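You operate a simulated robot arm through the tools that you are given. There is no shell and no other tool. Be economical: measure what you need, move in short steps, check, and stop when the job is done.

The job below is to be done with a simulated robot arm. You get a single attempt, and the scene is never put back.

## Task
Centre the pastry board over the drawers, roll the pastry thin and lay the folded towel on top.
Fine: in that order; the board's grip toward the window; rolling pin back where it lay before the towel goes on. Set down upright: rolling pin.

Only the result counts: the job must be done as asked and must still hold three seconds after the hand-in. Knocking over, shifting, dropping, spilling or breaking anything else fails it. Flat cloth is picked up by pressing the open fingertips on it (5 to 10 N) and closing them slowly along it; thin cloth reads only 2 to 8 mm in the jaws.

## Robot
A 6-joint arm with a two-finger parallel gripper, fixed in place. Base frame: the origin is at the foot of the arm, x ahead of it, y to its left, z up; the work surface is at about z = 91. Readings come in cm, rad, newtons and seconds.
With the tool pointing down near the work surface it reaches from about 46 to 88 cm from the base axis. Its first joint turns from -2.007 to 2.007 rad. Payload 4.2 kg.
The tool frame sits at the grasp point between the pads (the TCP): z along the fingers, y along the line on which they close. The tips reach 2.3 cm beyond it. The gripper opens to 9.4 cm. The fingers are 3.8 cm wide and 1 cm thick; the gripper's body (5.4 by 9.6 cm) begins 3.9 cm behind the TCP.
Orientation is that of the tool frame in the base frame, as a unit quaternion [w, x, y, z]. With the fingers straight down and closing along the base's y, the tool's x points along the base's -x, its y along +y and its z along -z.

## Interface
- The arm moves only by the tool jog_arm. Its argument "steps" is a list of rows, each a list of 7 numbers: the shift along the tool's x, y, z in mm, then the turn, a rotation vector about the tool's x, y, z in rad, then the closure in counts, from 0 (fully open) to 255 (shut). In form: [[tx, ty, tz, wx, wy, wz, claw], ...]. A call has 1 to 20 rows; each row shifts and turns the commanded pose from where the row before left it, along the tool's axes as they then stand. Rows are played at 5 a second. More than 5 cm and 0.15 rad between two rows, or a gripper value outside its range, and nothing of the call is played. Where a pose cannot be reached the arm comes as near as it can. A force on the tool above 90 N (or 10 N above the force at the start of the call, whichever is more), or a blocked arm, ends the call early, and 0.2 s more pass. The fingers move at their own pace (about 10.8 cm/s each) and stop on an object; they squeeze with about 43 N. The grip force told is the motor's: it shows also when the fingers shut on nothing. Time passes only in rows, and 0.2 s behind the last, so rows that do not move let the fingers close. The reply holds the time, the measured pose of the TCP, the force on the tool along the base axes, the opening and the grip force, in the units named above and with some noise, with the torque about the TCP (base axes, N m) and any sound that the robot's microphone picked up.
- Cameras (640 x 400 px; columns grow to the right, rows downward): "scene" is fixed at [4.92, 50.08, 150.07]; the picture's right is [-0.66, -0.75, 0.00], its down [-0.38, 0.33, -0.86] and it looks along [0.65, -0.57, -0.50] (base axes); focal length 357 px, centre (320, 200). "wrist" rides on the gripper at [8.6, 1.6, -7.4] in the tool frame; the picture's right is [-0.18, 0.98, 0.00], its down [-0.58, -0.11, -0.81] and it looks along [-0.79, -0.15, 0.59] (tool axes); focal length 243 px, centre (320, 200). There is no depth. A picture from a camera that has moved, and an enlarged one, comes with that camera's place and axes in the base frame and with its lens.
- grab_frame(camera): a new picture of that camera. It takes no simulated time.
- move_column(by): slides the trunk up (or, below 0, down) by that many cm; the arm rides with it, the base frame stays. It gives what a move gives, with no picture.
- enlarge(camera, box): a new picture of the part [left, top, right, bottom] of that camera's present view, enlarged. It takes no simulated time.
- finish_job(): hands the job in; it is judged then, once.

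Work in short steps. Places have to be worked out from the pictures, the camera data and where the tool is seen: move nearer, look again, correct. Check each grasp and each placing, and mend what went wrong. You have 120 turns and 84 pictures in all, those below and enlarged ones among them. Open the gripper and draw the arm clear of the work before you hand the job in, unless the task says otherwise; then end with one line.

The tools are called after "Request:" as name(argument=value, ...) on one line, values as JSON. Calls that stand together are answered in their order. jog_arm: Moves the arm, as the interface text tells. Its arguments: {"type":"object","properties":{"steps":{"type":"array"}},"required":["steps"]} The other tools are called the same way: move_column (by) slides the trunk up or down; grab_frame (camera) takes a picture; enlarge (camera, box) takes an enlarged picture of a part of a camera's view; finish_job () hands the job in.

At the start:

```text
t: 0.0
ee_pos: [57.95, -16.31, 120.23]
ee_rot: [0.0, 0.0, 1.0, 0.0]
force: [-0.2, 0.5, -0.1]
ft_torque: [0.01, 0.01, -0.06]
opening: 9.38
grasp_force: 0.1
trunk travel left (down, up): [-82.5, 16.5]
```

scene: 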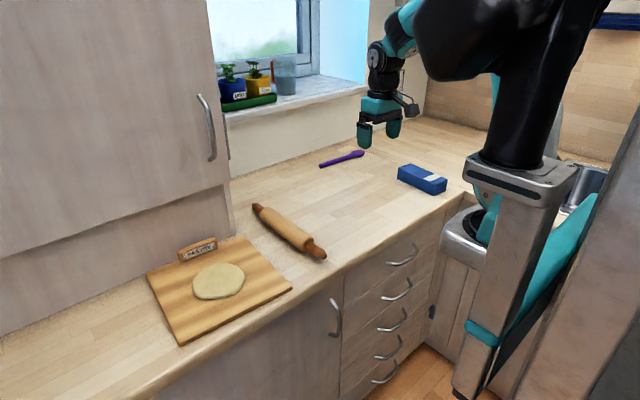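
wrist: 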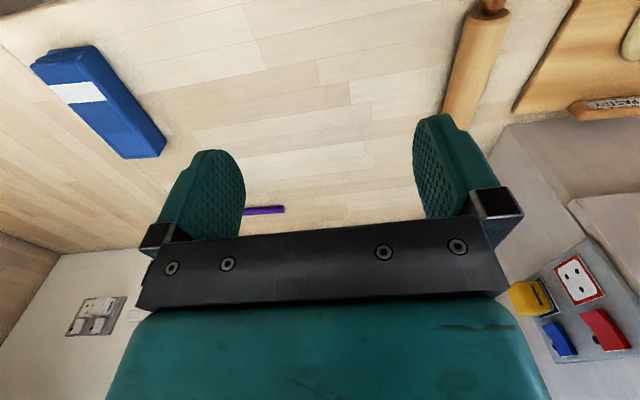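

I start by enlarging the key parts of the scene, to get exact camera axes and identify the objects.

Request:
enlarge(camera="scene", box=[130, 190, 350, 350])

Request:
enlarge(camera="scene", box=[300, 100, 480, 220])

Request:
enlarge(camera="scene", box=[260, 180, 500, 400])

```text
2.50 times, centred on (240, 270) of scene
camera zoom: at [4.92, 50.08, 150.07], right [-0.66, -0.75, 0.0], down [-0.38, 0.33, -0.86], along [0.65, -0.57, -0.5], focal length 892 px, centre (520, 25)
```

zoom: 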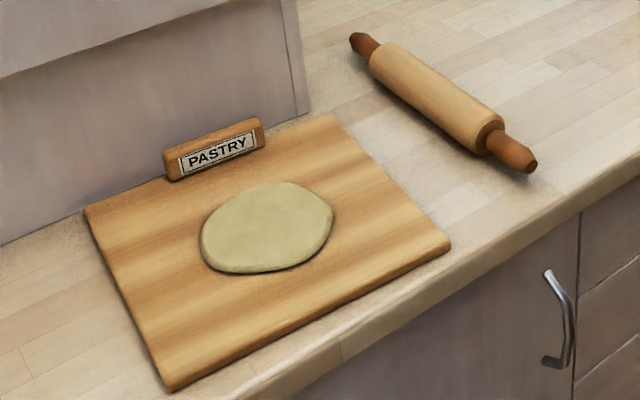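

```text
3.33 times, centred on (390, 160) of scene
camera zoom: at [4.92, 50.08, 150.07], right [-0.66, -0.75, 0.0], down [-0.38, 0.33, -0.86], along [0.65, -0.57, -0.5], focal length 1190 px, centre (87, 333)
```

zoom: 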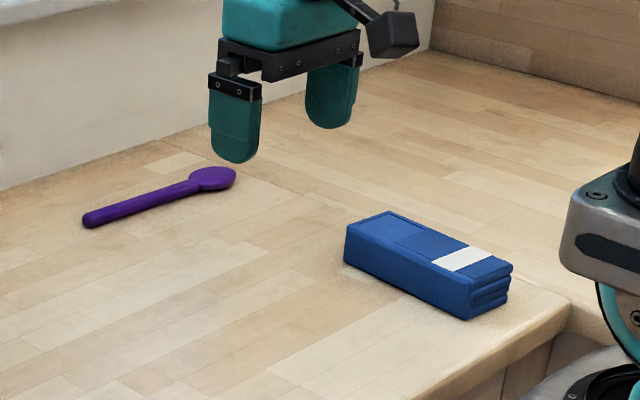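

```text
1.82 times, centred on (380, 290) of scene
camera zoom: at [4.92, 50.08, 150.07], right [-0.66, -0.75, 0.0], down [-0.38, 0.33, -0.86], along [0.65, -0.57, -0.5], focal length 649 px, centre (211, 36)
```

zoom: 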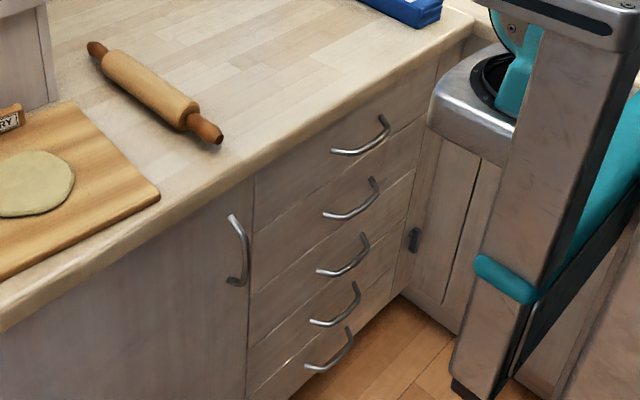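

The blue folded block at about (66,-52) is the towel, the pin lies along x at y≈3, and the board is centred near (67,27) with its grip on the +x side. The drawers are centred near y≈-23. I move over the board and turn the jaws to close along x.

Request:
jog_arm(steps=[[-8.9, 44.8, 8.9, 0, 0, 0, 0], [-8.9, 44.8, 8.9, 0, 0, 0, 0], [-8.9, 44.8, 8.9, 0, 0, 0, 0], [-8.9, 44.8, 8.9, 0, 0, 0, 0], [-8.9, 44.8, 8.9, 0, 0, 0, 0], [-8.9, 44.8, 8.9, 0, 0, 0, 0], [-8.9, 44.8, 8.9, 0, 0, 0, 0], [-8.9, 44.8, 8.9, 0, 0, 0, 0], [-8.9, 44.8, 8.9, 0, 0, 0, 0], [0, 0, 0, 0, 0, -0.1428, 0], [0, 0, 0, 0, 0, -0.1428, 0], [0, 0, 0, 0, 0, -0.1428, 0], [0, 0, 0, 0, 0, -0.1428, 0], [0, 0, 0, 0, 0, -0.1428, 0], [0, 0, 0, 0, 0, -0.1428, 0], [0, 0, 0, 0, 0, -0.1428, 0], [0, 0, 0, 0, 0, -0.1428, 0], [0, 0, 0, 0, 0, -0.1428, 0], [0, 0, 0, 0, 0, -0.1428, 0], [0, 0, 0, 0, 0, -0.1428, 0]])

Request:
grab_frame(camera="wrist")

Request:
grab_frame(camera="scene")

```text
t: 4.2
ee_pos: [66.18, 24.06, 112.24]
ee_rot: [0.0, 0.708, -0.706, -0.001]
force: [0.8, 1.0, 0.2]
ft_torque: [0.0, -0.01, -0.01]
opening: 9.39
grasp_force: 0.0
trunk travel left (down, up): [-82.5, 16.5]
```

```text
78 pictures are left
camera wrist: at [64.45, 15.32, 119.67], right [-0.98, 0.18, 0.0], down [0.11, 0.58, 0.81], along [0.15, 0.79, -0.59], focal length 243 px, centre (320, 200)
```

wrist: 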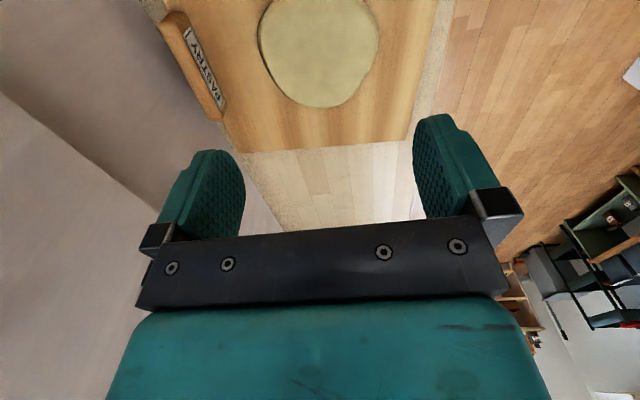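

```text
77 pictures are left
```

scene: 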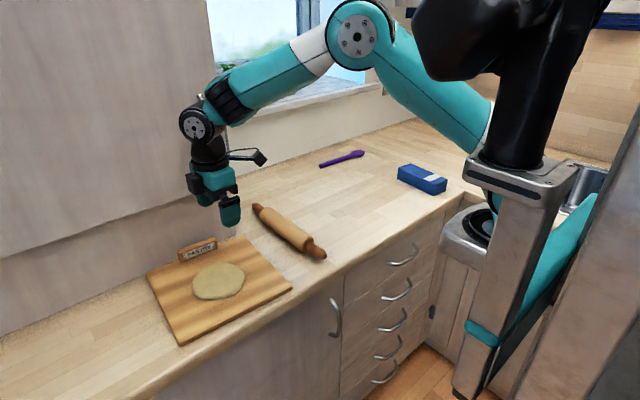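

The wrist view puts the grip bar near (79,25). I go nearer to measure it and the panel behind it.

Request:
jog_arm(steps=[[30, -40, 25, 0, 0, 0, 0], [30, -40, 25, 0, 0, 0, 0]])

Request:
grab_frame(camera="wrist")

```text
refused: row 1 steps farther than a row can; nothing moved
```

```text
76 pictures are left
camera wrist: at [64.45, 15.32, 119.67], right [-0.98, 0.18, 0.0], down [0.11, 0.58, 0.81], along [0.15, 0.79, -0.59], focal length 243 px, centre (320, 200)
```

wrist: 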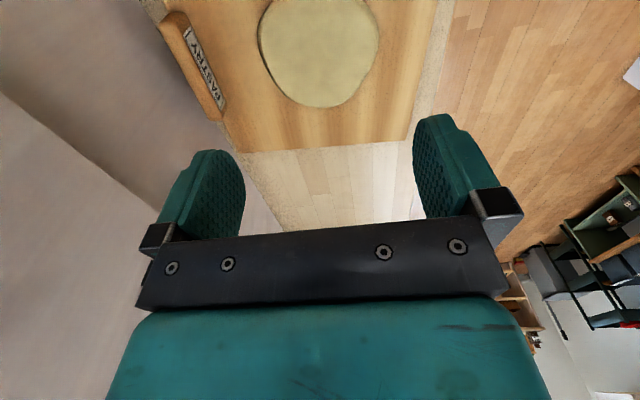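

The steps were too long. I split them into smaller rows.

Request:
jog_arm(steps=[[20, -27, 17, 0, 0, 0, 0], [20, -27, 17, 0, 0, 0, 0], [20, -26, 16, 0, 0, 0, 0]])

Request:
grab_frame(camera="wrist")

```text
t: 5.0
ee_pos: [72.64, 19.14, 107.88]
ee_rot: [-0.002, 0.715, -0.699, 0.002]
force: [-27.6, -9.3, -13.5]
ft_torque: [0.99, -1.91, -0.75]
opening: 9.41
grasp_force: 0.0
trunk travel left (down, up): [-82.5, 16.5]
```

```text
75 pictures are left
camera wrist: at [71.07, 10.33, 115.31], right [-0.99, 0.16, 0.0], down [0.09, 0.58, 0.81], along [0.13, 0.8, -0.59], focal length 243 px, centre (320, 200)
```

wrist: 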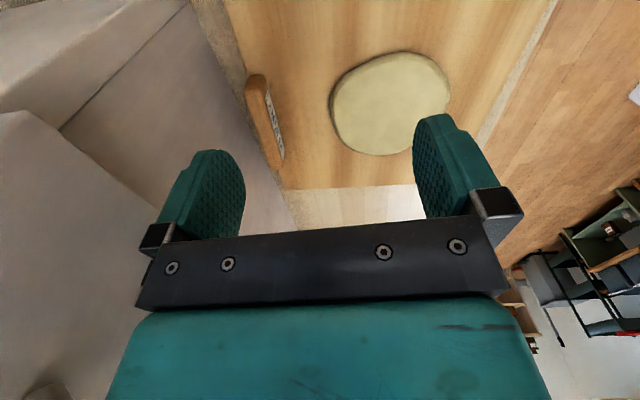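

The hand touched the upper cupboard, which overhangs to about x≈77.5, so a straight-down grasp of the grip is not possible there. I back off. My new plan is to park the pin to the left, push the board's left edge with both open fingertips, and correct it afterwards.

Request:
jog_arm(steps=[[0, 30, 0, 0, 0, 0, 0], [0, 40, -30, 0, 0, 0, 0], [0, 30, -30, 0, 0, 0, 0]])

Request:
grab_frame(camera="scene")

```text
t: 5.8
ee_pos: [64.21, 18.05, 113.12]
ee_rot: [0.0, -0.706, 0.708, 0.0]
force: [1.1, -0.8, -0.6]
ft_torque: [0.01, 0.02, 0.0]
opening: 9.41
grasp_force: 0.0
trunk travel left (down, up): [-82.5, 16.5]
```

```text
74 pictures are left
```

scene: 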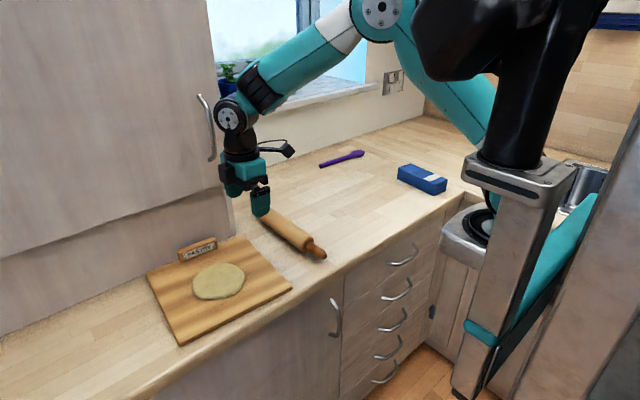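

Nothing was disturbed. I go over the pin and turn the jaws back to close along y.

Request:
jog_arm(steps=[[40, 0, 0, 0, 0, 0, 0], [40, 0, 0, 0, 0, 0, 0], [40, -20, 0, 0, 0, 0, 0], [30, -30, 0, 0, 0, 0, 0], [0, -28, 0, 0, 0, 0, 0], [0, 0, 0, 0, 0, 0.1428, 0], [0, 0, 0, 0, 0, 0.1428, 0], [0, 0, 0, 0, 0, 0.1428, 0], [0, 0, 0, 0, 0, 0.1428, 0], [0, 0, 0, 0, 0, 0.1428, 0], [0, 0, 0, 0, 0, 0.1428, 0], [0, 0, 0, 0, 0, 0.1428, 0], [0, 0, 0, 0, 0, 0.1428, 0], [0, 0, 0, 0, 0, 0.1428, 0], [0, 0, 0, 0, 0, 0.1428, 0], [0, 0, 0, 0, 0, 0.1428, 0], [0, 0, 0, 0, 0, 0, 0]])

Request:
grab_frame(camera="wrist")

Request:
grab_frame(camera="scene")

```text
t: 9.4
ee_pos: [71.86, 3.09, 113.21]
ee_rot: [0.0, 0.002, 1.0, 0.0]
force: [-0.5, -0.1, 0.1]
ft_torque: [-0.02, -0.01, -0.01]
opening: 9.41
grasp_force: 0.0
trunk travel left (down, up): [-82.5, 16.5]
```

```text
73 pictures are left
camera wrist: at [63.18, 4.64, 120.63], right [0.19, 0.98, 0.0], down [0.58, -0.11, 0.81], along [0.79, -0.15, -0.59], focal length 243 px, centre (320, 200)
```

wrist: 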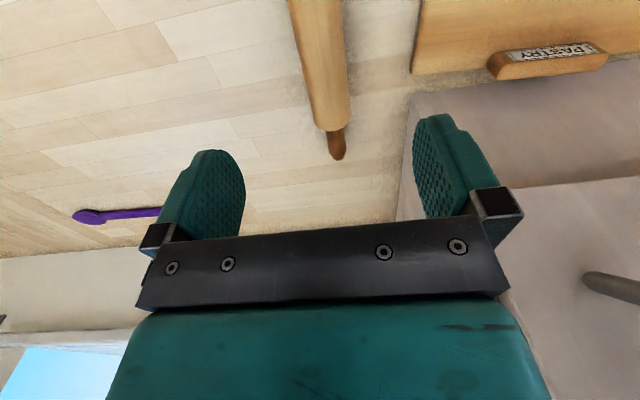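

```text
72 pictures are left
```

scene: 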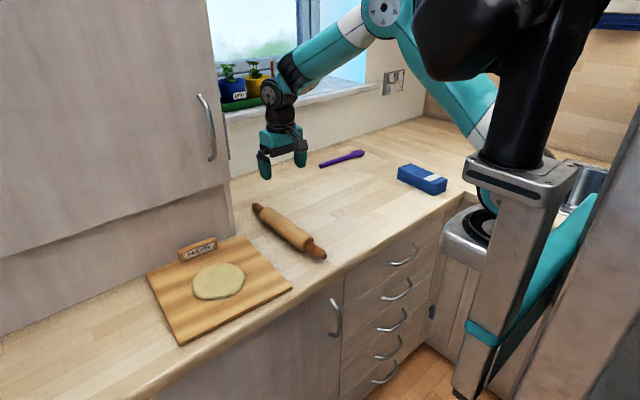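

The pin's axis is at y≈2.8, from x≈57 to 89, with a diameter of about 5. I descend to just above it and check.

Request:
jog_arm(steps=[[-11, -2, 40, 0, 0, 0, 0], [0, 0, 40, 0, 0, 0, 0], [0, 0, 40, 0, 0, 0, 0], [0, 0, 0, 0, 0, 0, 0]])

Request:
grab_frame(camera="wrist")

Request:
enlarge(camera="scene", box=[220, 150, 380, 270])

```text
t: 10.4
ee_pos: [72.97, 2.86, 101.12]
ee_rot: [0.0, 0.002, 1.0, 0.0]
force: [-0.1, -0.4, 0.1]
ft_torque: [0.0, -0.05, 0.01]
opening: 9.4
grasp_force: 0.0
trunk travel left (down, up): [-82.5, 16.5]
```

```text
71 pictures are left
camera wrist: at [64.38, 4.43, 108.54], right [0.18, 0.98, 0.0], down [0.58, -0.11, 0.81], along [0.79, -0.15, -0.59], focal length 243 px, centre (320, 200)
```

wrist: 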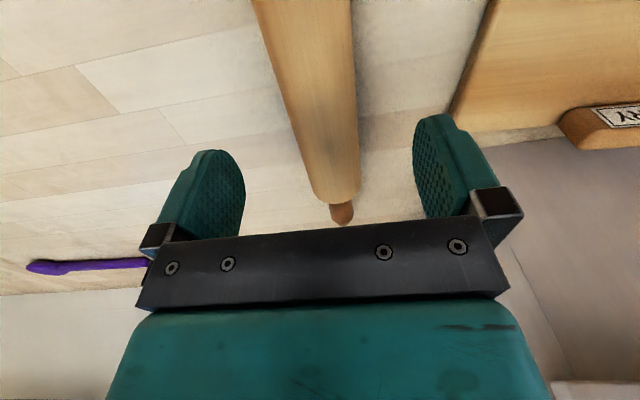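

```text
3.33 times, centred on (300, 210) of scene
camera zoom: at [4.92, 50.08, 150.07], right [-0.66, -0.75, 0.0], down [-0.38, 0.33, -0.86], along [0.65, -0.57, -0.5], focal length 1190 px, centre (387, 167)
```

zoom: 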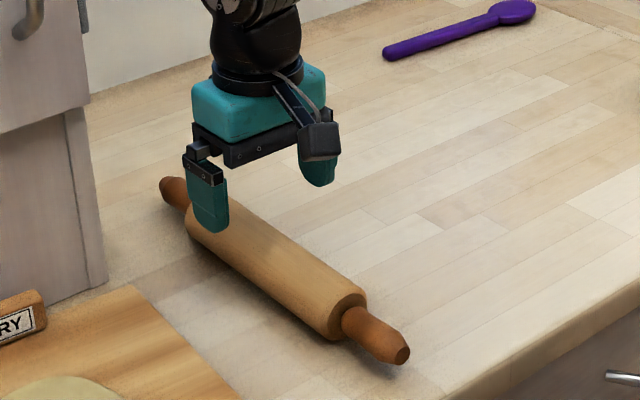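

The jaws straddle the pin, which reads y≈2.75 at x=73 with a slight yaw. I descend to TCP z≈94.5 and close.

Request:
jog_arm(steps=[[0, -1, 33, 0, 0, 0.02, 0], [0, 0, 33, 0, 0, 0, 0], [0, 0, 0, 0, 0, 0, 0], [0, 0, 0, 0, 0, 0, 80], [0, 0, 0, 0, 0, 0, 110], [0, 0, 0, 0, 0, 0, 140], [0, 0, 0, 0, 0, 0, 255], [0, 0, 0, 0, 0, 0, 255]])

Request:
grab_frame(camera="wrist")

```text
t: 12.2
ee_pos: [73.18, 2.76, 94.7]
ee_rot: [0.0, 0.01, 1.0, 0.0]
force: [0.5, -0.1, 0.1]
ft_torque: [0.04, -0.2, 0.1]
opening: 4.73
grasp_force: 42.7
trunk travel left (down, up): [-82.5, 16.5]
```

```text
69 pictures are left
camera wrist: at [64.46, 4.54, 102.04], right [0.2, 0.98, 0.0], down [0.58, -0.12, 0.81], along [0.79, -0.16, -0.59], focal length 243 px, centre (320, 200)
```

wrist: 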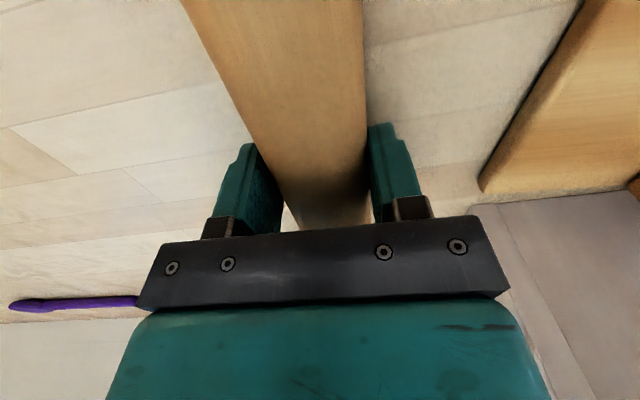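

The pin is held (4.7 cm diameter), and its home is TCP (73.1, 2.76, 94.6). The cupboard blocks parking it on the left, so I lift it and carry it to y≈-41.5, between the board's future place and the towel.

Request:
jog_arm(steps=[[0, 0, -20, 0, 0, 0, 255], [0, 0, -30, 0, 0, 0, 255], [0, 0, -40, 0, 0, 0, 255], [0, -40, 0, 0, 0, 0, 255], [0, -45, 0, 0, 0, 0, 255], [0, -45, 0, 0, 0, 0, 255], [0, -45, 0, 0, 0, 0, 255], [0, -45, 0, 0, 0, 0, 255], [0, -45, 0, 0, 0, 0, 255], [0, -45, 0, 0, 0, 0, 255], [0, -45, 0, 0, 0, 0, 255], [0, -45, 0, 0, 0, 0, 255], [0, -30, 0, 0, 0, 0, 255], [0, 0, 0, 0, 0, 0, 255], [0, 0, 0, 0, 0, 0, 255]])

Request:
grab_frame(camera="scene")

Request:
grab_frame(camera="wrist")

```text
t: 15.4
ee_pos: [72.02, -40.17, 103.7]
ee_rot: [0.0, 0.011, 1.0, 0.0]
force: [-0.4, -0.3, -3.9]
ft_torque: [-0.01, -0.02, -0.01]
opening: 4.7
grasp_force: 42.5
trunk travel left (down, up): [-82.5, 16.5]
```

```text
68 pictures are left
```

scene: 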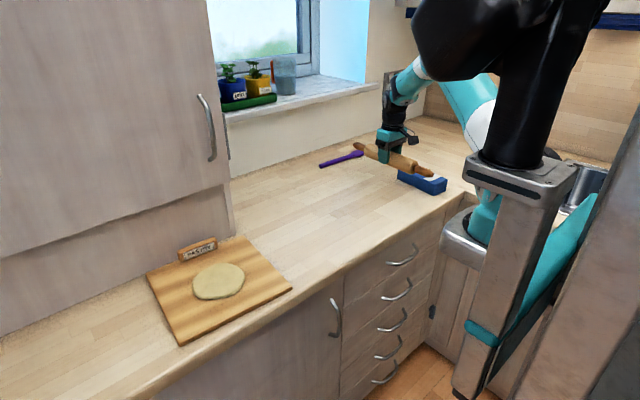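

```text
67 pictures are left
camera wrist: at [63.35, -38.41, 111.12], right [0.2, 0.98, 0.0], down [0.58, -0.12, 0.81], along [0.79, -0.16, -0.59], focal length 243 px, centre (320, 200)
```

wrist: 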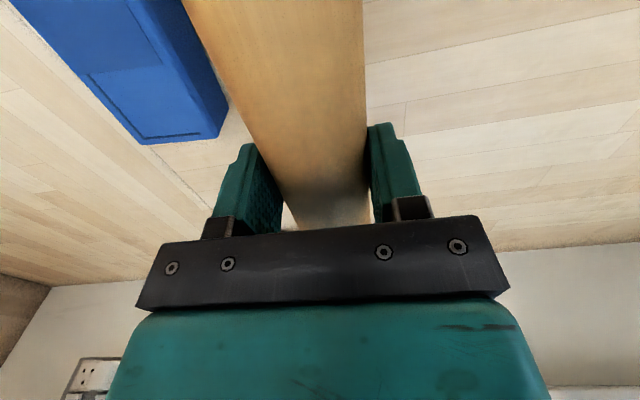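

The pin hangs balanced, and the towel's left edge is at y≈-48 to -49. I lower the pin at y≈-41.2 and release it with a narrow opening.

Request:
jog_arm(steps=[[0, -10, 30, 0, 0, 0, 255], [0, 0, 40, 0, 0, 0, 255], [0, 0, 12, 0, 0, 0, 255], [0, 0, 5, 0, 0, 0, 255], [0, 0, 2.5, 0, 0, 0, 255], [0, 0, 0, 0, 0, 0, 255]])

```text
t: 16.8
ee_pos: [72.13, -41.3, 94.65]
ee_rot: [0.0, 0.01, 1.0, 0.0]
force: [0.5, -0.4, -3.9]
ft_torque: [0.01, 0.01, -0.02]
opening: 4.69
grasp_force: 43.2
trunk travel left (down, up): [-82.5, 16.5]
```

The force still shows the full weight, so the pin is a hair above the surface. I lower by half-millimetres.

Request:
jog_arm(steps=[[0, 0, 0.6, 0, 0, 0, 255], [0, 0, 0.6, 0, 0, 0, 255], [0, 0, 0, 0, 0, 0, 255]])

```text
t: 17.6
ee_pos: [72.15, -41.28, 94.57]
ee_rot: [0.001, 0.011, 1.0, 0.0]
force: [2.7, -0.3, 7.3]
ft_torque: [0.03, 1.04, -0.06]
opening: 4.71
grasp_force: 43.3
trunk travel left (down, up): [-82.5, 16.5]
```

It is on the counter. I open a little and rise.

Request:
jog_arm(steps=[[0, 0, 0, 0, 0, 0, 110], [0, 0, 0, 0, 0, 0, 85], [0, 0, 0, 0, 0, 0, 75], [0, 0, 0, 0, 0, 0, 75], [0, 0, -20, 0, 0, 0, 75], [0, 0, -40, 0, 0, 0, 75], [0, 0, -50, 0, 0, 0, 75], [0, 0, -50, 0, 0, 0, 75]])

Request:
grab_frame(camera="scene")

Request:
grab_frame(camera="wrist")

```text
t: 19.4
ee_pos: [72.22, -41.29, 110.53]
ee_rot: [-0.001, 0.01, 1.0, 0.002]
force: [0.5, -1.0, -0.2]
ft_torque: [0.0, 0.04, 0.02]
opening: 6.65
grasp_force: 0.1
trunk travel left (down, up): [-82.5, 16.5]
```

```text
66 pictures are left
```

scene: 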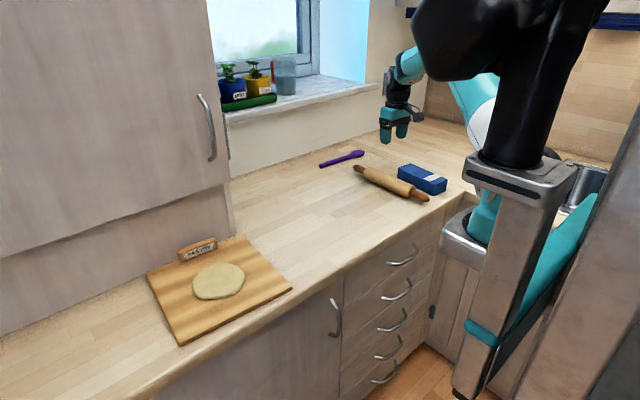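

```text
65 pictures are left
camera wrist: at [63.54, -39.58, 117.87], right [0.2, 0.98, 0.0], down [0.58, -0.12, 0.81], along [0.79, -0.16, -0.59], focal length 243 px, centre (320, 200)
```

wrist: 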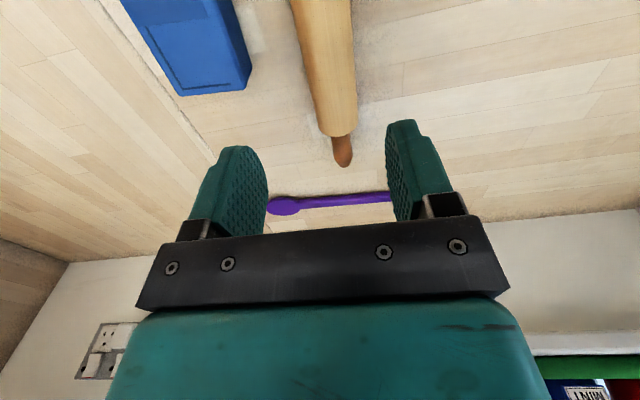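

The pin is parked stably. I now fly to the free side left of the board.

Request:
jog_arm(steps=[[20, 40, -5, 0, 0, 0, 0], [20, 44, -5, 0, 0, 0, 0], [20, 44, -5, 0, 0, 0, 0], [20, 44, -5, 0, 0, 0, 0], [15, 44, 0, 0, 0, 0, 0], [0, 44, 0, 0, 0, 0, 0], [0, 44, 0, 0, 0, 0, 0], [0, 44, 0, 0, 0, 0, 0], [0, 44, 0, 0, 0, 0, 0], [0, 44, 0, 0, 0, 0, 0], [0, 44, 0, 0, 0, 0, 0], [0, 44, 0, 0, 0, 0, 0], [0, 44, 0, 0, 0, 0, 0], [0, 44, 0, 0, 0, 0, 0], [0, 44, 0, 0, 0, 0, 0], [0, 44, 0, 0, 0, 0, 0], [0, 44, 0, 0, 0, 0, 0], [0, 44, 0, 0, 0, 0, 0], [0, 44, 0, 0, 0, 0, 0], [0, 44, 0, 0, 0, 0, 0]])

Request:
jog_arm(steps=[[0, 0, 0, 0, 0, 0.14098, 0], [0, 0, 0, 0, 0, 0.14098, 0], [0, 0, 0, 0, 0, 0.14098, 0], [0, 0, 0, 0, 0, 0.14098, 0], [0, 0, 0, 0, 0, 0.14098, 0], [0, 0, 0, 0, 0, 0.14098, 0], [0, 0, 0, 0, 0, 0.14098, 0], [0, 0, 0, 0, 0, 0.14098, 0], [0, 0, 0, 0, 0, 0.14098, 0], [0, 0, 0, 0, 0, 0.14098, 0], [0, 0, 0, 0, 0, 0.14098, 0], [0, 0, 0, 0, 0, 0, 0]])

Request:
grab_frame(camera="wrist")

Request:
grab_frame(camera="scene")

```text
t: 23.6
ee_pos: [62.55, 42.4, 112.38]
ee_rot: [0.0, 0.012, 1.0, -0.001]
force: [0.1, 0.0, 0.1]
ft_torque: [0.01, 0.0, 0.01]
opening: 9.42
grasp_force: 0.0
out of reach, approached as far as the arm can: row 19, 20
trunk travel left (down, up): [-82.5, 16.5]
```

```text
t: 26.2
ee_pos: [62.88, 42.27, 112.48]
ee_rot: [0.001, 0.708, 0.706, 0.0]
force: [-0.5, 0.5, -0.5]
ft_torque: [0.01, -0.01, -0.01]
opening: 9.41
grasp_force: 0.1
trunk travel left (down, up): [-82.5, 16.5]
```

```text
64 pictures are left
camera wrist: at [64.45, 50.88, 119.98], right [0.98, -0.19, 0.0], down [-0.11, -0.58, 0.81], along [-0.15, -0.79, -0.59], focal length 243 px, centre (320, 200)
```

wrist: 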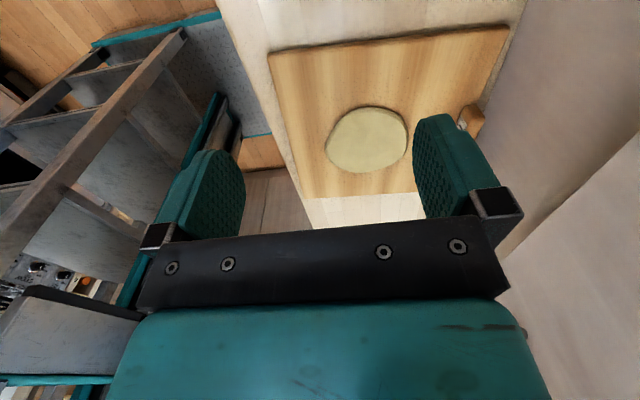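

```text
63 pictures are left
```

scene: 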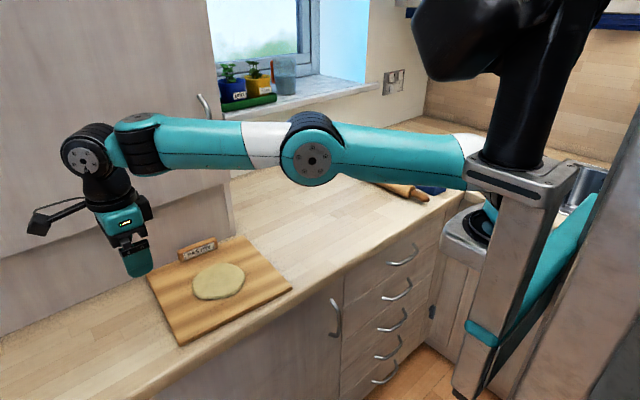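

The reach is limited at this height, so commanded and measured may differ. I descend 9 cm while shifting outward and check where the hand settles.

Request:
jog_arm(steps=[[0, 0, 30, 0, 0, 0, 0], [0, 0, 30, 0, 0, 0, 0], [0, 0, 20, 0, 0, 0, 0], [0, 0, 0, 0, 0, 0, 0]])

```text
t: 27.2
ee_pos: [62.9, 42.32, 104.47]
ee_rot: [-0.001, 0.708, 0.706, 0.0]
force: [-0.6, 0.0, 0.3]
ft_torque: [-0.01, -0.01, -0.02]
opening: 9.4
grasp_force: 0.1
trunk travel left (down, up): [-82.5, 16.5]
```

Commanded equals measured here. I move out to y≈45.5 and x≈66 and lower towards z≈97.

Request:
jog_arm(steps=[[16, 10, 20, 0, 0, 0, 0], [16, 11, 20, 0, 0, 0, 0], [0, 10, 30, 0, 0, 0, 0], [0, 0, 0, 0, 0, 0, 0]])

Request:
grab_frame(camera="wrist")

Request:
enlarge(camera="scene", box=[60, 170, 320, 350])

```text
t: 28.2
ee_pos: [63.45, 42.01, 98.52]
ee_rot: [0.0, 0.707, 0.707, -0.001]
force: [-0.4, 0.6, -0.7]
ft_torque: [-0.01, -0.02, 0.0]
opening: 9.41
grasp_force: 0.1
out of reach, approached as far as the arm can: row 1, 2, 3
trunk travel left (down, up): [-82.5, 16.5]
```

```text
62 pictures are left
camera wrist: at [64.95, 50.54, 105.91], right [0.98, -0.19, 0.0], down [-0.11, -0.58, 0.81], along [-0.15, -0.79, -0.59], focal length 243 px, centre (320, 200)
```

wrist: 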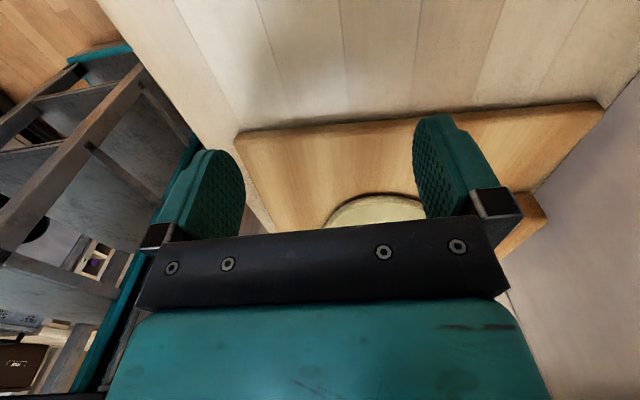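

```text
2.22 times, centred on (190, 260) of scene
camera zoom: at [4.92, 50.08, 150.07], right [-0.66, -0.75, 0.0], down [-0.38, 0.33, -0.86], along [0.65, -0.57, -0.5], focal length 793 px, centre (609, 67)
```

zoom: 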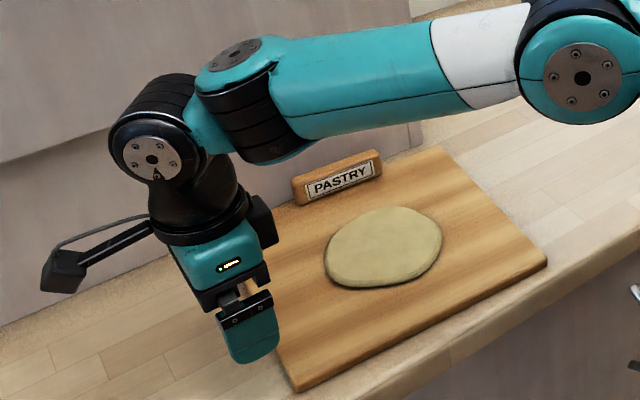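

The arm stops at about r≈76 on this side, though it reached 84 on the right. I probe whether this limit is radial or in heading by moving only in x.

Request:
jog_arm(steps=[[0, 15, 0, 0, 0, 0, 0], [0, 15, 0, 0, 0, 0, 0], [0, 0, 0, 0, 0, 0, 0]])

Request:
jog_arm(steps=[[15, -10, 0, 0, 0, 0, 0], [0, 0, 0, 0, 0, 0, 0]])

```text
t: 29.0
ee_pos: [64.83, 41.02, 98.55]
ee_rot: [0.0, 0.708, 0.706, -0.001]
force: [0.1, 0.6, -0.7]
ft_torque: [0.01, -0.01, -0.01]
opening: 9.4
grasp_force: 0.0
out of reach, approached as far as the arm can: row 1, 2
trunk travel left (down, up): [-82.5, 16.5]
```

```text
t: 29.6
ee_pos: [63.49, 42.17, 98.66]
ee_rot: [-0.001, 0.708, 0.706, 0.0]
force: [-0.1, -0.7, -0.2]
ft_torque: [-0.02, 0.03, 0.0]
opening: 9.4
grasp_force: 0.1
out of reach, approached as far as the arm can: row 1
trunk travel left (down, up): [-82.5, 16.5]
```

The limit looks set by the shoulder's reach. Tilting the fingertips 0.3 rad outward moves the wrist inward, so I tilt and then move out to y≈46.

Request:
jog_arm(steps=[[0, 0, 0, 0, 0.15, 0, 0], [0, 0, 0, 0, 0.15, 0, 0], [16.7, 12, 5.2, 0, 0, 0, 0], [16.7, 13, 5.2, 0, 0, 0, 0], [0, 0, 0, 0, 0, 0, 0]])

```text
t: 30.8
ee_pos: [65.65, 44.83, 98.73]
ee_rot: [-0.105, 0.7, 0.699, 0.105]
force: [0.0, 0.1, 0.4]
ft_torque: [-0.01, 0.04, 0.02]
opening: 9.39
grasp_force: 0.1
out of reach, approached as far as the arm can: row 4
trunk travel left (down, up): [-82.5, 16.5]
```

Reached y=44.8, with the finger's inner edge about 2.5 cm clear of the board. I lower until the fingertip corners are just above the counter.

Request:
jog_arm(steps=[[-6, 0, 19.5, 0, 0, 0, 0], [-6, 0, 19.5, 0, 0, 0, 0], [0, 0, 0, 0, 0, 0, 0]])

Request:
enlarge(camera="scene", box=[60, 170, 320, 350])

Request:
grab_frame(camera="wrist")

```text
t: 31.6
ee_pos: [65.44, 44.32, 94.71]
ee_rot: [-0.106, 0.699, 0.699, 0.106]
force: [-0.6, -0.1, -0.7]
ft_torque: [0.0, -0.02, 0.04]
opening: 9.39
grasp_force: 0.1
out of reach, approached as far as the arm can: row 1
trunk travel left (down, up): [-82.5, 16.5]
```

```text
2.22 times, centred on (190, 260) of scene
camera zoom: at [4.92, 50.08, 150.07], right [-0.66, -0.75, 0.0], down [-0.38, 0.33, -0.86], along [0.65, -0.57, -0.5], focal length 793 px, centre (609, 67)
```

zoom: 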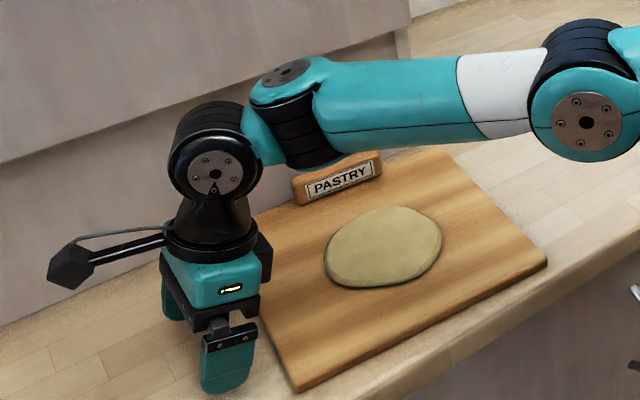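

```text
59 pictures are left
camera wrist: at [67.0, 50.29, 104.36], right [0.98, -0.18, -0.05], down [-0.11, -0.79, 0.6], along [-0.15, -0.58, -0.8], focal length 243 px, centre (320, 200)
```

wrist: 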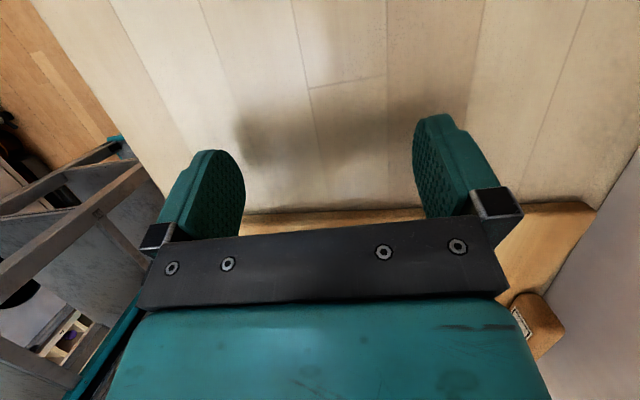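

The fingertips are outside the left edge. I lower 3 mm and push towards -y about 8 cm at slow speed, then check.

Request:
jog_arm(steps=[[-0.9, 0, 2.9, 0, 0, 0, 0], [-9.55, 0, -2.96, 0, 0, 0, 0], [-9.55, 0, -2.96, 0, 0, 0, 0], [-9.55, 0, -2.96, 0, 0, 0, 0], [-9.55, 0, -2.96, 0, 0, 0, 0], [-9.55, 0, -2.96, 0, 0, 0, 0], [-9.55, 0, -2.96, 0, 0, 0, 0], [-9.55, 0, -2.96, 0, 0, 0, 0], [-9.55, 0, -2.96, 0, 0, 0, 0], [0, 0, 0, 0, 0, 0, 0]])

Request:
grab_frame(camera="scene")

Request:
grab_frame(camera="wrist")

```text
t: 33.8
ee_pos: [65.5, 36.38, 94.32]
ee_rot: [-0.105, 0.699, 0.7, 0.106]
force: [0.5, 1.7, 2.8]
ft_torque: [0.04, -0.05, 0.05]
opening: 9.39
grasp_force: 0.0
trunk travel left (down, up): [-82.5, 16.5]
```

```text
58 pictures are left
```

scene: 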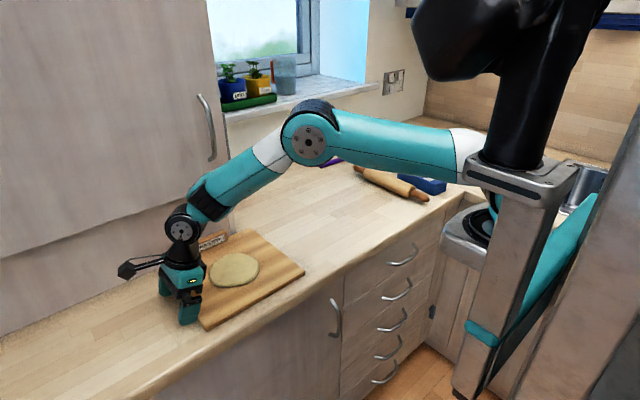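

```text
57 pictures are left
camera wrist: at [67.1, 42.32, 103.98], right [0.98, -0.18, -0.05], down [-0.11, -0.79, 0.6], along [-0.15, -0.58, -0.8], focal length 243 px, centre (320, 200)
```

wrist: 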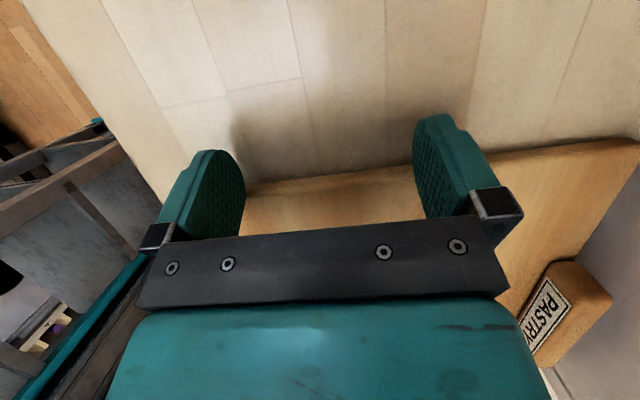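

The board slides cleanly and has squared up to x. I keep pushing another 34 cm.

Request:
jog_arm(steps=[[-16.2, 0, -5.02, 0, 0, 0, 0], [-16.2, 0, -5.02, 0, 0, 0, 0], [-16.2, 0, -5.02, 0, 0, 0, 0], [-16.2, 0, -5.02, 0, 0, 0, 0], [-16.2, 0, -5.02, 0, 0, 0, 0], [-16.2, 0, -5.02, 0, 0, 0, 0], [-16.2, 0, -5.02, 0, 0, 0, 0], [-16.2, 0, -5.02, 0, 0, 0, 0], [-16.2, 0, -5.02, 0, 0, 0, 0], [-16.2, 0, -5.02, 0, 0, 0, 0], [-16.2, 0, -5.02, 0, 0, 0, 0], [-16.2, 0, -5.02, 0, 0, 0, 0], [-16.2, 0, -5.02, 0, 0, 0, 0], [-16.2, 0, -5.02, 0, 0, 0, 0], [-16.2, 0, -5.02, 0, 0, 0, 0], [-16.2, 0, -5.02, 0, 0, 0, 0], [-16.2, 0, -5.02, 0, 0, 0, 0], [-16.2, 0, -5.02, 0, 0, 0, 0], [-16.2, 0, -5.02, 0, 0, 0, 0], [-16.2, 0, -5.02, 0, 0, 0, 0]])

Request:
grab_frame(camera="scene")

Request:
grab_frame(camera="wrist")

```text
t: 38.0
ee_pos: [65.37, 2.17, 94.27]
ee_rot: [-0.105, 0.7, 0.698, 0.106]
force: [-0.4, -0.1, -0.1]
ft_torque: [-0.01, 0.0, 0.02]
opening: 9.41
grasp_force: 0.1
trunk travel left (down, up): [-82.5, 16.5]
```

```text
56 pictures are left
```

scene: 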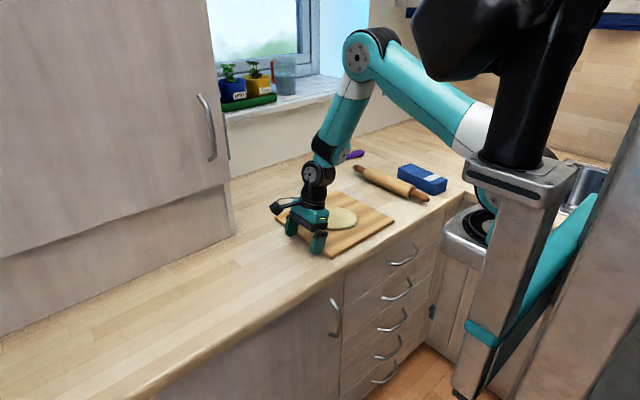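

```text
55 pictures are left
camera wrist: at [66.95, 8.27, 103.91], right [0.98, -0.18, -0.05], down [-0.11, -0.79, 0.6], along [-0.15, -0.58, -0.8], focal length 243 px, centre (320, 200)
```

wrist: 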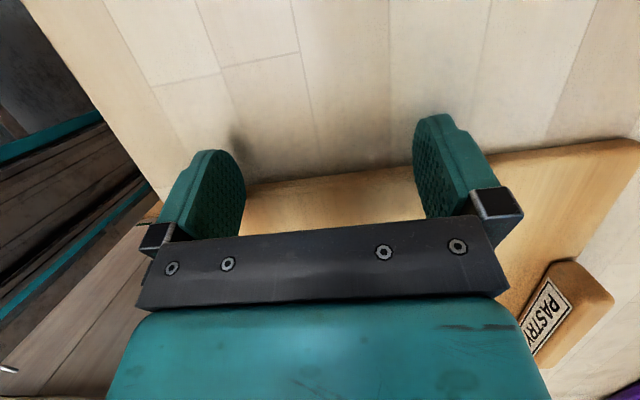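

The board is now near its place, with its left edge at y≈0.9. I look closer at the drawers to fix their centre.

Request:
enlarge(camera="scene", box=[310, 190, 470, 290])

Request:
enlarge(camera="scene", box=[320, 290, 480, 390])

```text
4.00 times, centred on (390, 240) of scene
camera zoom: at [4.92, 50.08, 150.07], right [-0.66, -0.75, 0.0], down [-0.38, 0.33, -0.86], along [0.65, -0.57, -0.5], focal length 1428 px, centre (40, 40)
```

zoom: 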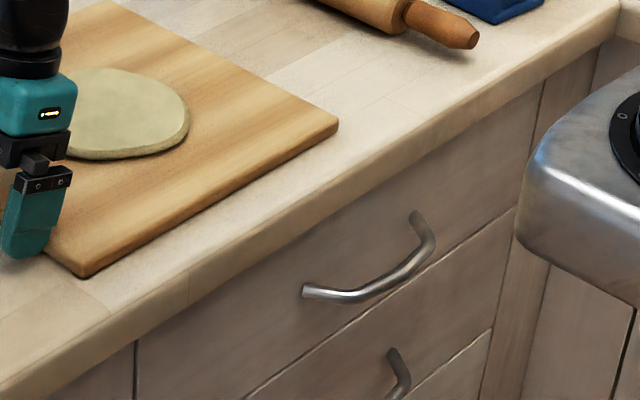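

```text
4.00 times, centred on (400, 340) of scene
camera zoom: at [4.92, 50.08, 150.07], right [-0.66, -0.75, 0.0], down [-0.38, 0.33, -0.86], along [0.65, -0.57, -0.5], focal length 1428 px, centre (0, -360)
```

zoom: 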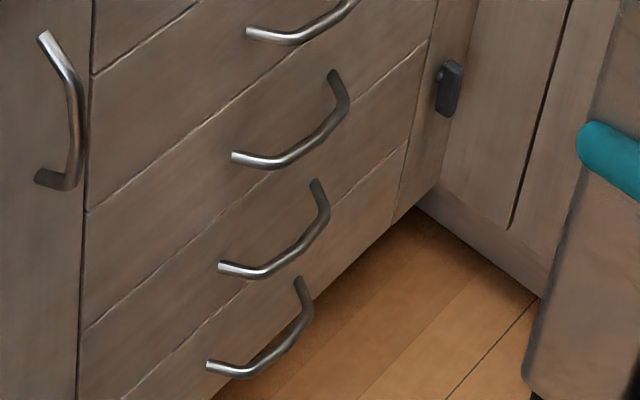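

The board has yaw≈0, is 25.2 wide, and its left edge is at y=0.85. The drawers span y≈-0.9 to -49, so their centre is at about -25. I push to centre ≈-22 first, leaving finger room at the parked pin, then put the pin back home, and finish the push after that.

Request:
jog_arm(steps=[[-16.35, 0, -5.06, 0, 0, 0, 0], [-16.35, 0, -5.06, 0, 0, 0, 0], [-16.35, 0, -5.06, 0, 0, 0, 0], [-16.35, 0, -5.06, 0, 0, 0, 0], [-16.35, 0, -5.06, 0, 0, 0, 0], [-16.35, 0, -5.06, 0, 0, 0, 0], [0, 0, 0, 0, 0, 0, 0], [19, 0, 6, 0, 0, 0, 0], [19, 0, -25, 0, 0, 0, 0], [0, 0, -45, 0, 0, 0, 0], [0, 0, -45, 0, -0.15, 0, 0], [0, 0, 0, 0, -0.15, 0, 0], [0, 0, 0, 0, 0, 0, 0]])

Request:
grab_frame(camera="scene")

Request:
grab_frame(camera="wrist")

```text
t: 40.8
ee_pos: [65.36, -7.62, 105.85]
ee_rot: [0.001, 0.709, 0.705, -0.001]
force: [0.7, -0.1, 0.0]
ft_torque: [0.0, -0.01, 0.01]
opening: 9.39
grasp_force: 0.1
trunk travel left (down, up): [-82.5, 16.5]
```

```text
52 pictures are left
```

scene: 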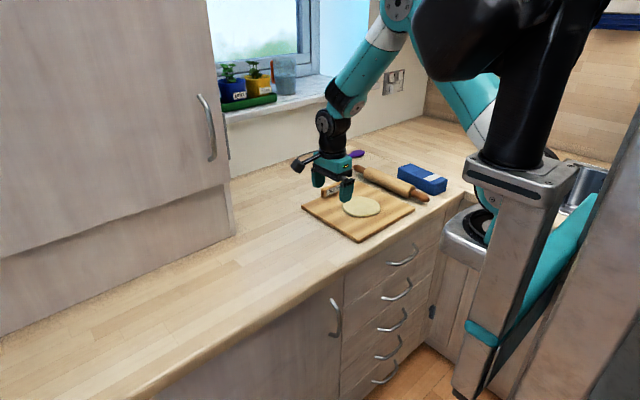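

```text
51 pictures are left
camera wrist: at [66.94, 1.0, 113.28], right [0.98, -0.19, 0.0], down [-0.11, -0.58, 0.81], along [-0.15, -0.79, -0.59], focal length 243 px, centre (320, 200)
```

wrist: 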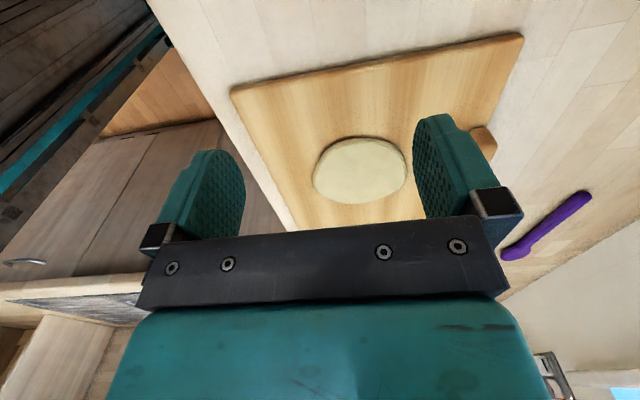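

The board sits as planned. I turn back to the pin's orientation and go over the parked pin with a narrow opening.

Request:
jog_arm(steps=[[0, 0, -10, 0, 0, -0.14098, 0], [0, 0, 0, 0, 0, -0.14098, 0], [0, 0, 0, 0, 0, -0.14098, 0], [0, 0, 0, 0, 0, -0.14098, 0], [0, 0, 0, 0, 0, -0.14098, 0], [0, 0, 0, 0, 0, -0.14098, 0], [0, 0, 0, 0, 0, -0.14098, 0], [0, 0, 0, 0, 0, -0.14098, 75], [0, 0, 0, 0, 0, -0.14098, 75], [0, 0, 0, 0, 0, -0.14098, 75], [0, 0, 0, 0, 0, -0.14098, 75], [-9.3, -42, 0, 0, 0, 0, 75], [-9.3, -42, 0, 0, 0, 0, 75], [-9.3, -42, 0, 0, 0, 0, 75], [-9.3, -42, 0, 0, 0, 0, 75], [-9.3, -42, 0, 0, 0, 0, 75], [-9.3, -42, 0, 0, 0, 0, 75], [-9.3, -42, 0, 0, 0, 0, 75], [-9.3, -42, 0, 0, 0, 0, 75], [0, 0, 0, 0, 0, 0, 75]])

Request:
grab_frame(camera="wrist")

```text
t: 45.0
ee_pos: [71.99, -41.4, 106.97]
ee_rot: [0.0, 0.011, 1.0, 0.0]
force: [-0.3, -0.6, 0.0]
ft_torque: [0.03, -0.02, -0.02]
opening: 6.63
grasp_force: 0.0
trunk travel left (down, up): [-82.5, 16.5]
```

```text
50 pictures are left
camera wrist: at [63.41, -39.58, 114.39], right [0.2, 0.98, 0.0], down [0.58, -0.12, 0.81], along [0.79, -0.16, -0.59], focal length 243 px, centre (320, 200)
```

wrist: 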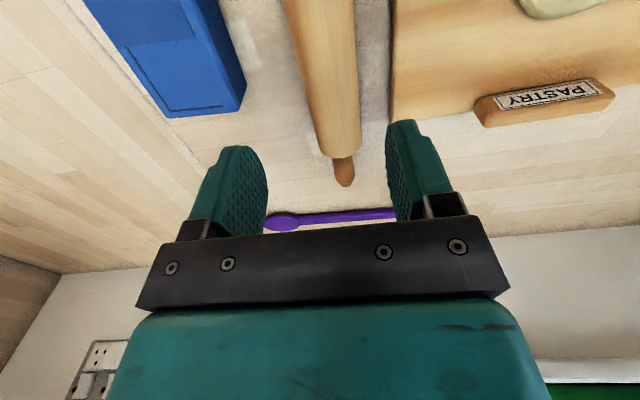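

The pin is between the jaws and clear of the board. I descend and grip.

Request:
jog_arm(steps=[[-1.5, 1, 40, 0, 0, 0, 75], [0, 0, 40, 0, 0, 0, 75], [0, 0, 30, 0, 0, 0, 75], [0, 0, 13.5, 0, 0, 0, 75], [0, 0, 0, 0, 0, 0, 75], [0, 0, 0, 0, 0, 0, 110], [0, 0, 0, 0, 0, 0, 140], [0, 0, 0, 0, 0, 0, 255], [0, 0, 0, 0, 0, 0, 255]])

```text
t: 47.0
ee_pos: [72.3, -41.21, 94.75]
ee_rot: [-0.001, 0.01, 1.0, 0.0]
force: [1.1, 0.3, 1.3]
ft_torque: [0.0, 0.13, -0.04]
opening: 4.68
grasp_force: 43.7
trunk travel left (down, up): [-82.5, 16.5]
```

It is gripped. I lift and carry it back home over the board at about 10 cm height.

Request:
jog_arm(steps=[[0, 0, -20, 0, 0, 0, 255], [0, 0, -40, 0, 0, 0, 255], [0, 0, -40, 0, 0, 0, 255], [0, 44, 0, 0, 0, 0, 255], [0, 44, 0, 0, 0, 0, 255], [0, 44, 0, 0, 0, 0, 255], [0, 44, 0, 0, 0, 0, 255], [0, 44, 0, 0, 0, 0, 255], [0, 44, 0, 0, 0, 0, 255], [0, 44, 0, 0, 0, 0, 255], [0, 44, 0, 0, 0, 0, 255], [0, 44, 0, 0, 0, 0, 255], [0, 44, 0, 0, 0, 0, 255], [0, 0, 40, 0, 0, 0, 255], [0, 0, 40, 0, 0, 0, 255], [0, 0, 14, 0, 0, 0, 255], [0, 0, 0, 0, 0, 0, 255]])

```text
t: 50.6
ee_pos: [73.31, 2.69, 94.92]
ee_rot: [0.0, 0.01, 1.0, 0.0]
force: [-0.2, -0.1, -3.8]
ft_torque: [0.01, -0.01, -0.01]
opening: 4.76
grasp_force: 42.7
trunk travel left (down, up): [-82.5, 16.5]
```

Request:
jog_arm(steps=[[1.5, 0.6, 1, 0, 0, 0, 255], [0, 0, 1, 0, 0, 0, 255], [0, 0, 0.7, 0, 0, 0, 255], [0, 0, 0, 0, 0, 0, 255]])

```text
t: 51.6
ee_pos: [73.05, 2.75, 94.74]
ee_rot: [0.0, 0.01, 1.0, 0.0]
force: [0.1, -0.5, -3.5]
ft_torque: [0.01, 0.02, -0.02]
opening: 4.73
grasp_force: 43.1
trunk travel left (down, up): [-82.5, 16.5]
```

The force still shows the pin's weight, so I go down another millimetre or so.

Request:
jog_arm(steps=[[0, 0, 0.7, 0, 0, 0, 255], [0, 0, 0.6, 0, 0, 0, 255], [0, 0, 0, 0, 0, 0, 255]])

```text
t: 52.4
ee_pos: [73.01, 2.77, 94.69]
ee_rot: [0.0, 0.011, 1.0, -0.001]
force: [1.0, -0.5, -1.7]
ft_torque: [-0.03, 0.25, 0.05]
opening: 4.75
grasp_force: 42.9
trunk travel left (down, up): [-82.5, 16.5]
```

The pin touches down at home. I release, rise and turn for the final push.

Request:
jog_arm(steps=[[0, 0, 0.4, 0, 0, 0, 255], [0, 0, 0, 0, 0, 0, 110], [0, 0, 0, 0, 0, 0, 85], [0, 0, 0, 0, 0, 0, 60], [0, 0, 0, 0, 0, 0, 60], [0, 0, -20, 0, 0, 0, 60], [0, 0, -40, 0, 0, 0, 60], [0, 0, -45, 0, 0, 0, 0], [12, -20, -15, 0, 0, 0, 0], [0, 0, 0, 0, 0, 0, 0]])

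Request:
grab_frame(camera="scene")

```text
t: 54.6
ee_pos: [72.01, 1.0, 106.81]
ee_rot: [0.001, 0.01, 1.0, 0.0]
force: [-0.5, -0.8, 0.6]
ft_torque: [0.01, -0.03, -0.01]
opening: 9.41
grasp_force: 0.1
trunk travel left (down, up): [-82.5, 16.5]
```

```text
49 pictures are left
```

scene: 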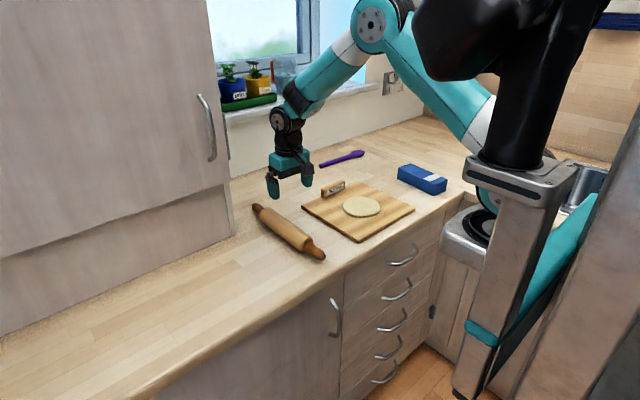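

The pin lies just where it was. I measure the board accurately.

Request:
enlarge(camera="scene", box=[290, 165, 450, 265])

```text
4.00 times, centred on (370, 215) of scene
camera zoom: at [4.92, 50.08, 150.07], right [-0.66, -0.75, 0.0], down [-0.38, 0.33, -0.86], along [0.65, -0.57, -0.5], focal length 1428 px, centre (120, 140)
```

zoom: 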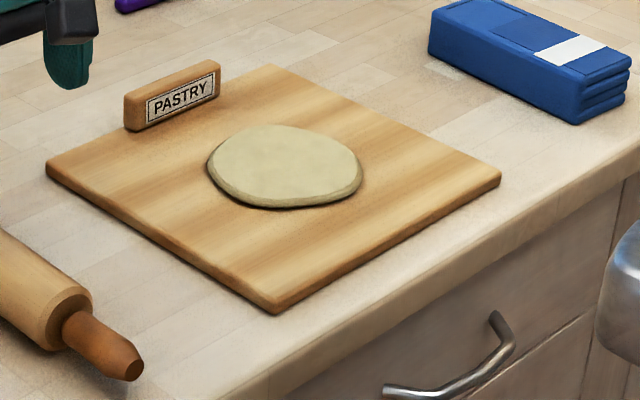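

The board's centre is at (68.5,-21.6) and it is square. I need 3.4 cm more in -y, so I turn and set the open fingertips between the pin and the board.

Request:
jog_arm(steps=[[0, 0, 0, 0, 0, 0.14098, 0], [0, 0, 0, 0, 0, 0.14098, 0], [0, 0, 0, 0, 0, 0.14098, 0], [0, 0, 0, 0, 0, 0.14098, 0], [0, 0, 0, 0, 0, 0.14098, 0], [0, 0, 0, 0, 0, 0.14098, 0], [0, 0, 0, 0, 0, 0.14098, 0], [0, 0, 0, 0, 0, 0.14098, 0], [0, 0, 0, 0, 0, 0.14098, 0], [0, 0, 0, 0, 0, 0.14098, 0], [0, 0, 0, 0, 0, 0.14098, 0], [-32, -22, 0, 0, 0, 0, 0], [-32, -22, 0, 0, 0, 0, 0], [0, 0, 40, 0, 0, 0, 0], [0, 0, 0, 0, 0, 0, 0]])

Request:
grab_frame(camera="scene")

```text
t: 57.8
ee_pos: [67.39, -5.65, 102.55]
ee_rot: [0.001, 0.708, 0.707, 0.0]
force: [0.1, 0.1, 0.2]
ft_torque: [0.0, -0.01, 0.02]
opening: 9.38
grasp_force: 0.0
trunk travel left (down, up): [-82.5, 16.5]
```

```text
47 pictures are left
```

scene: 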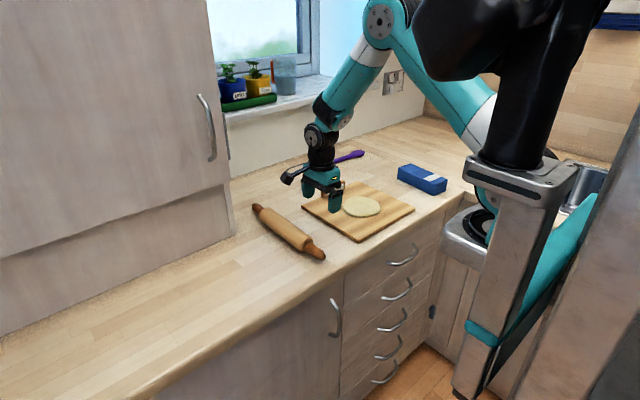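

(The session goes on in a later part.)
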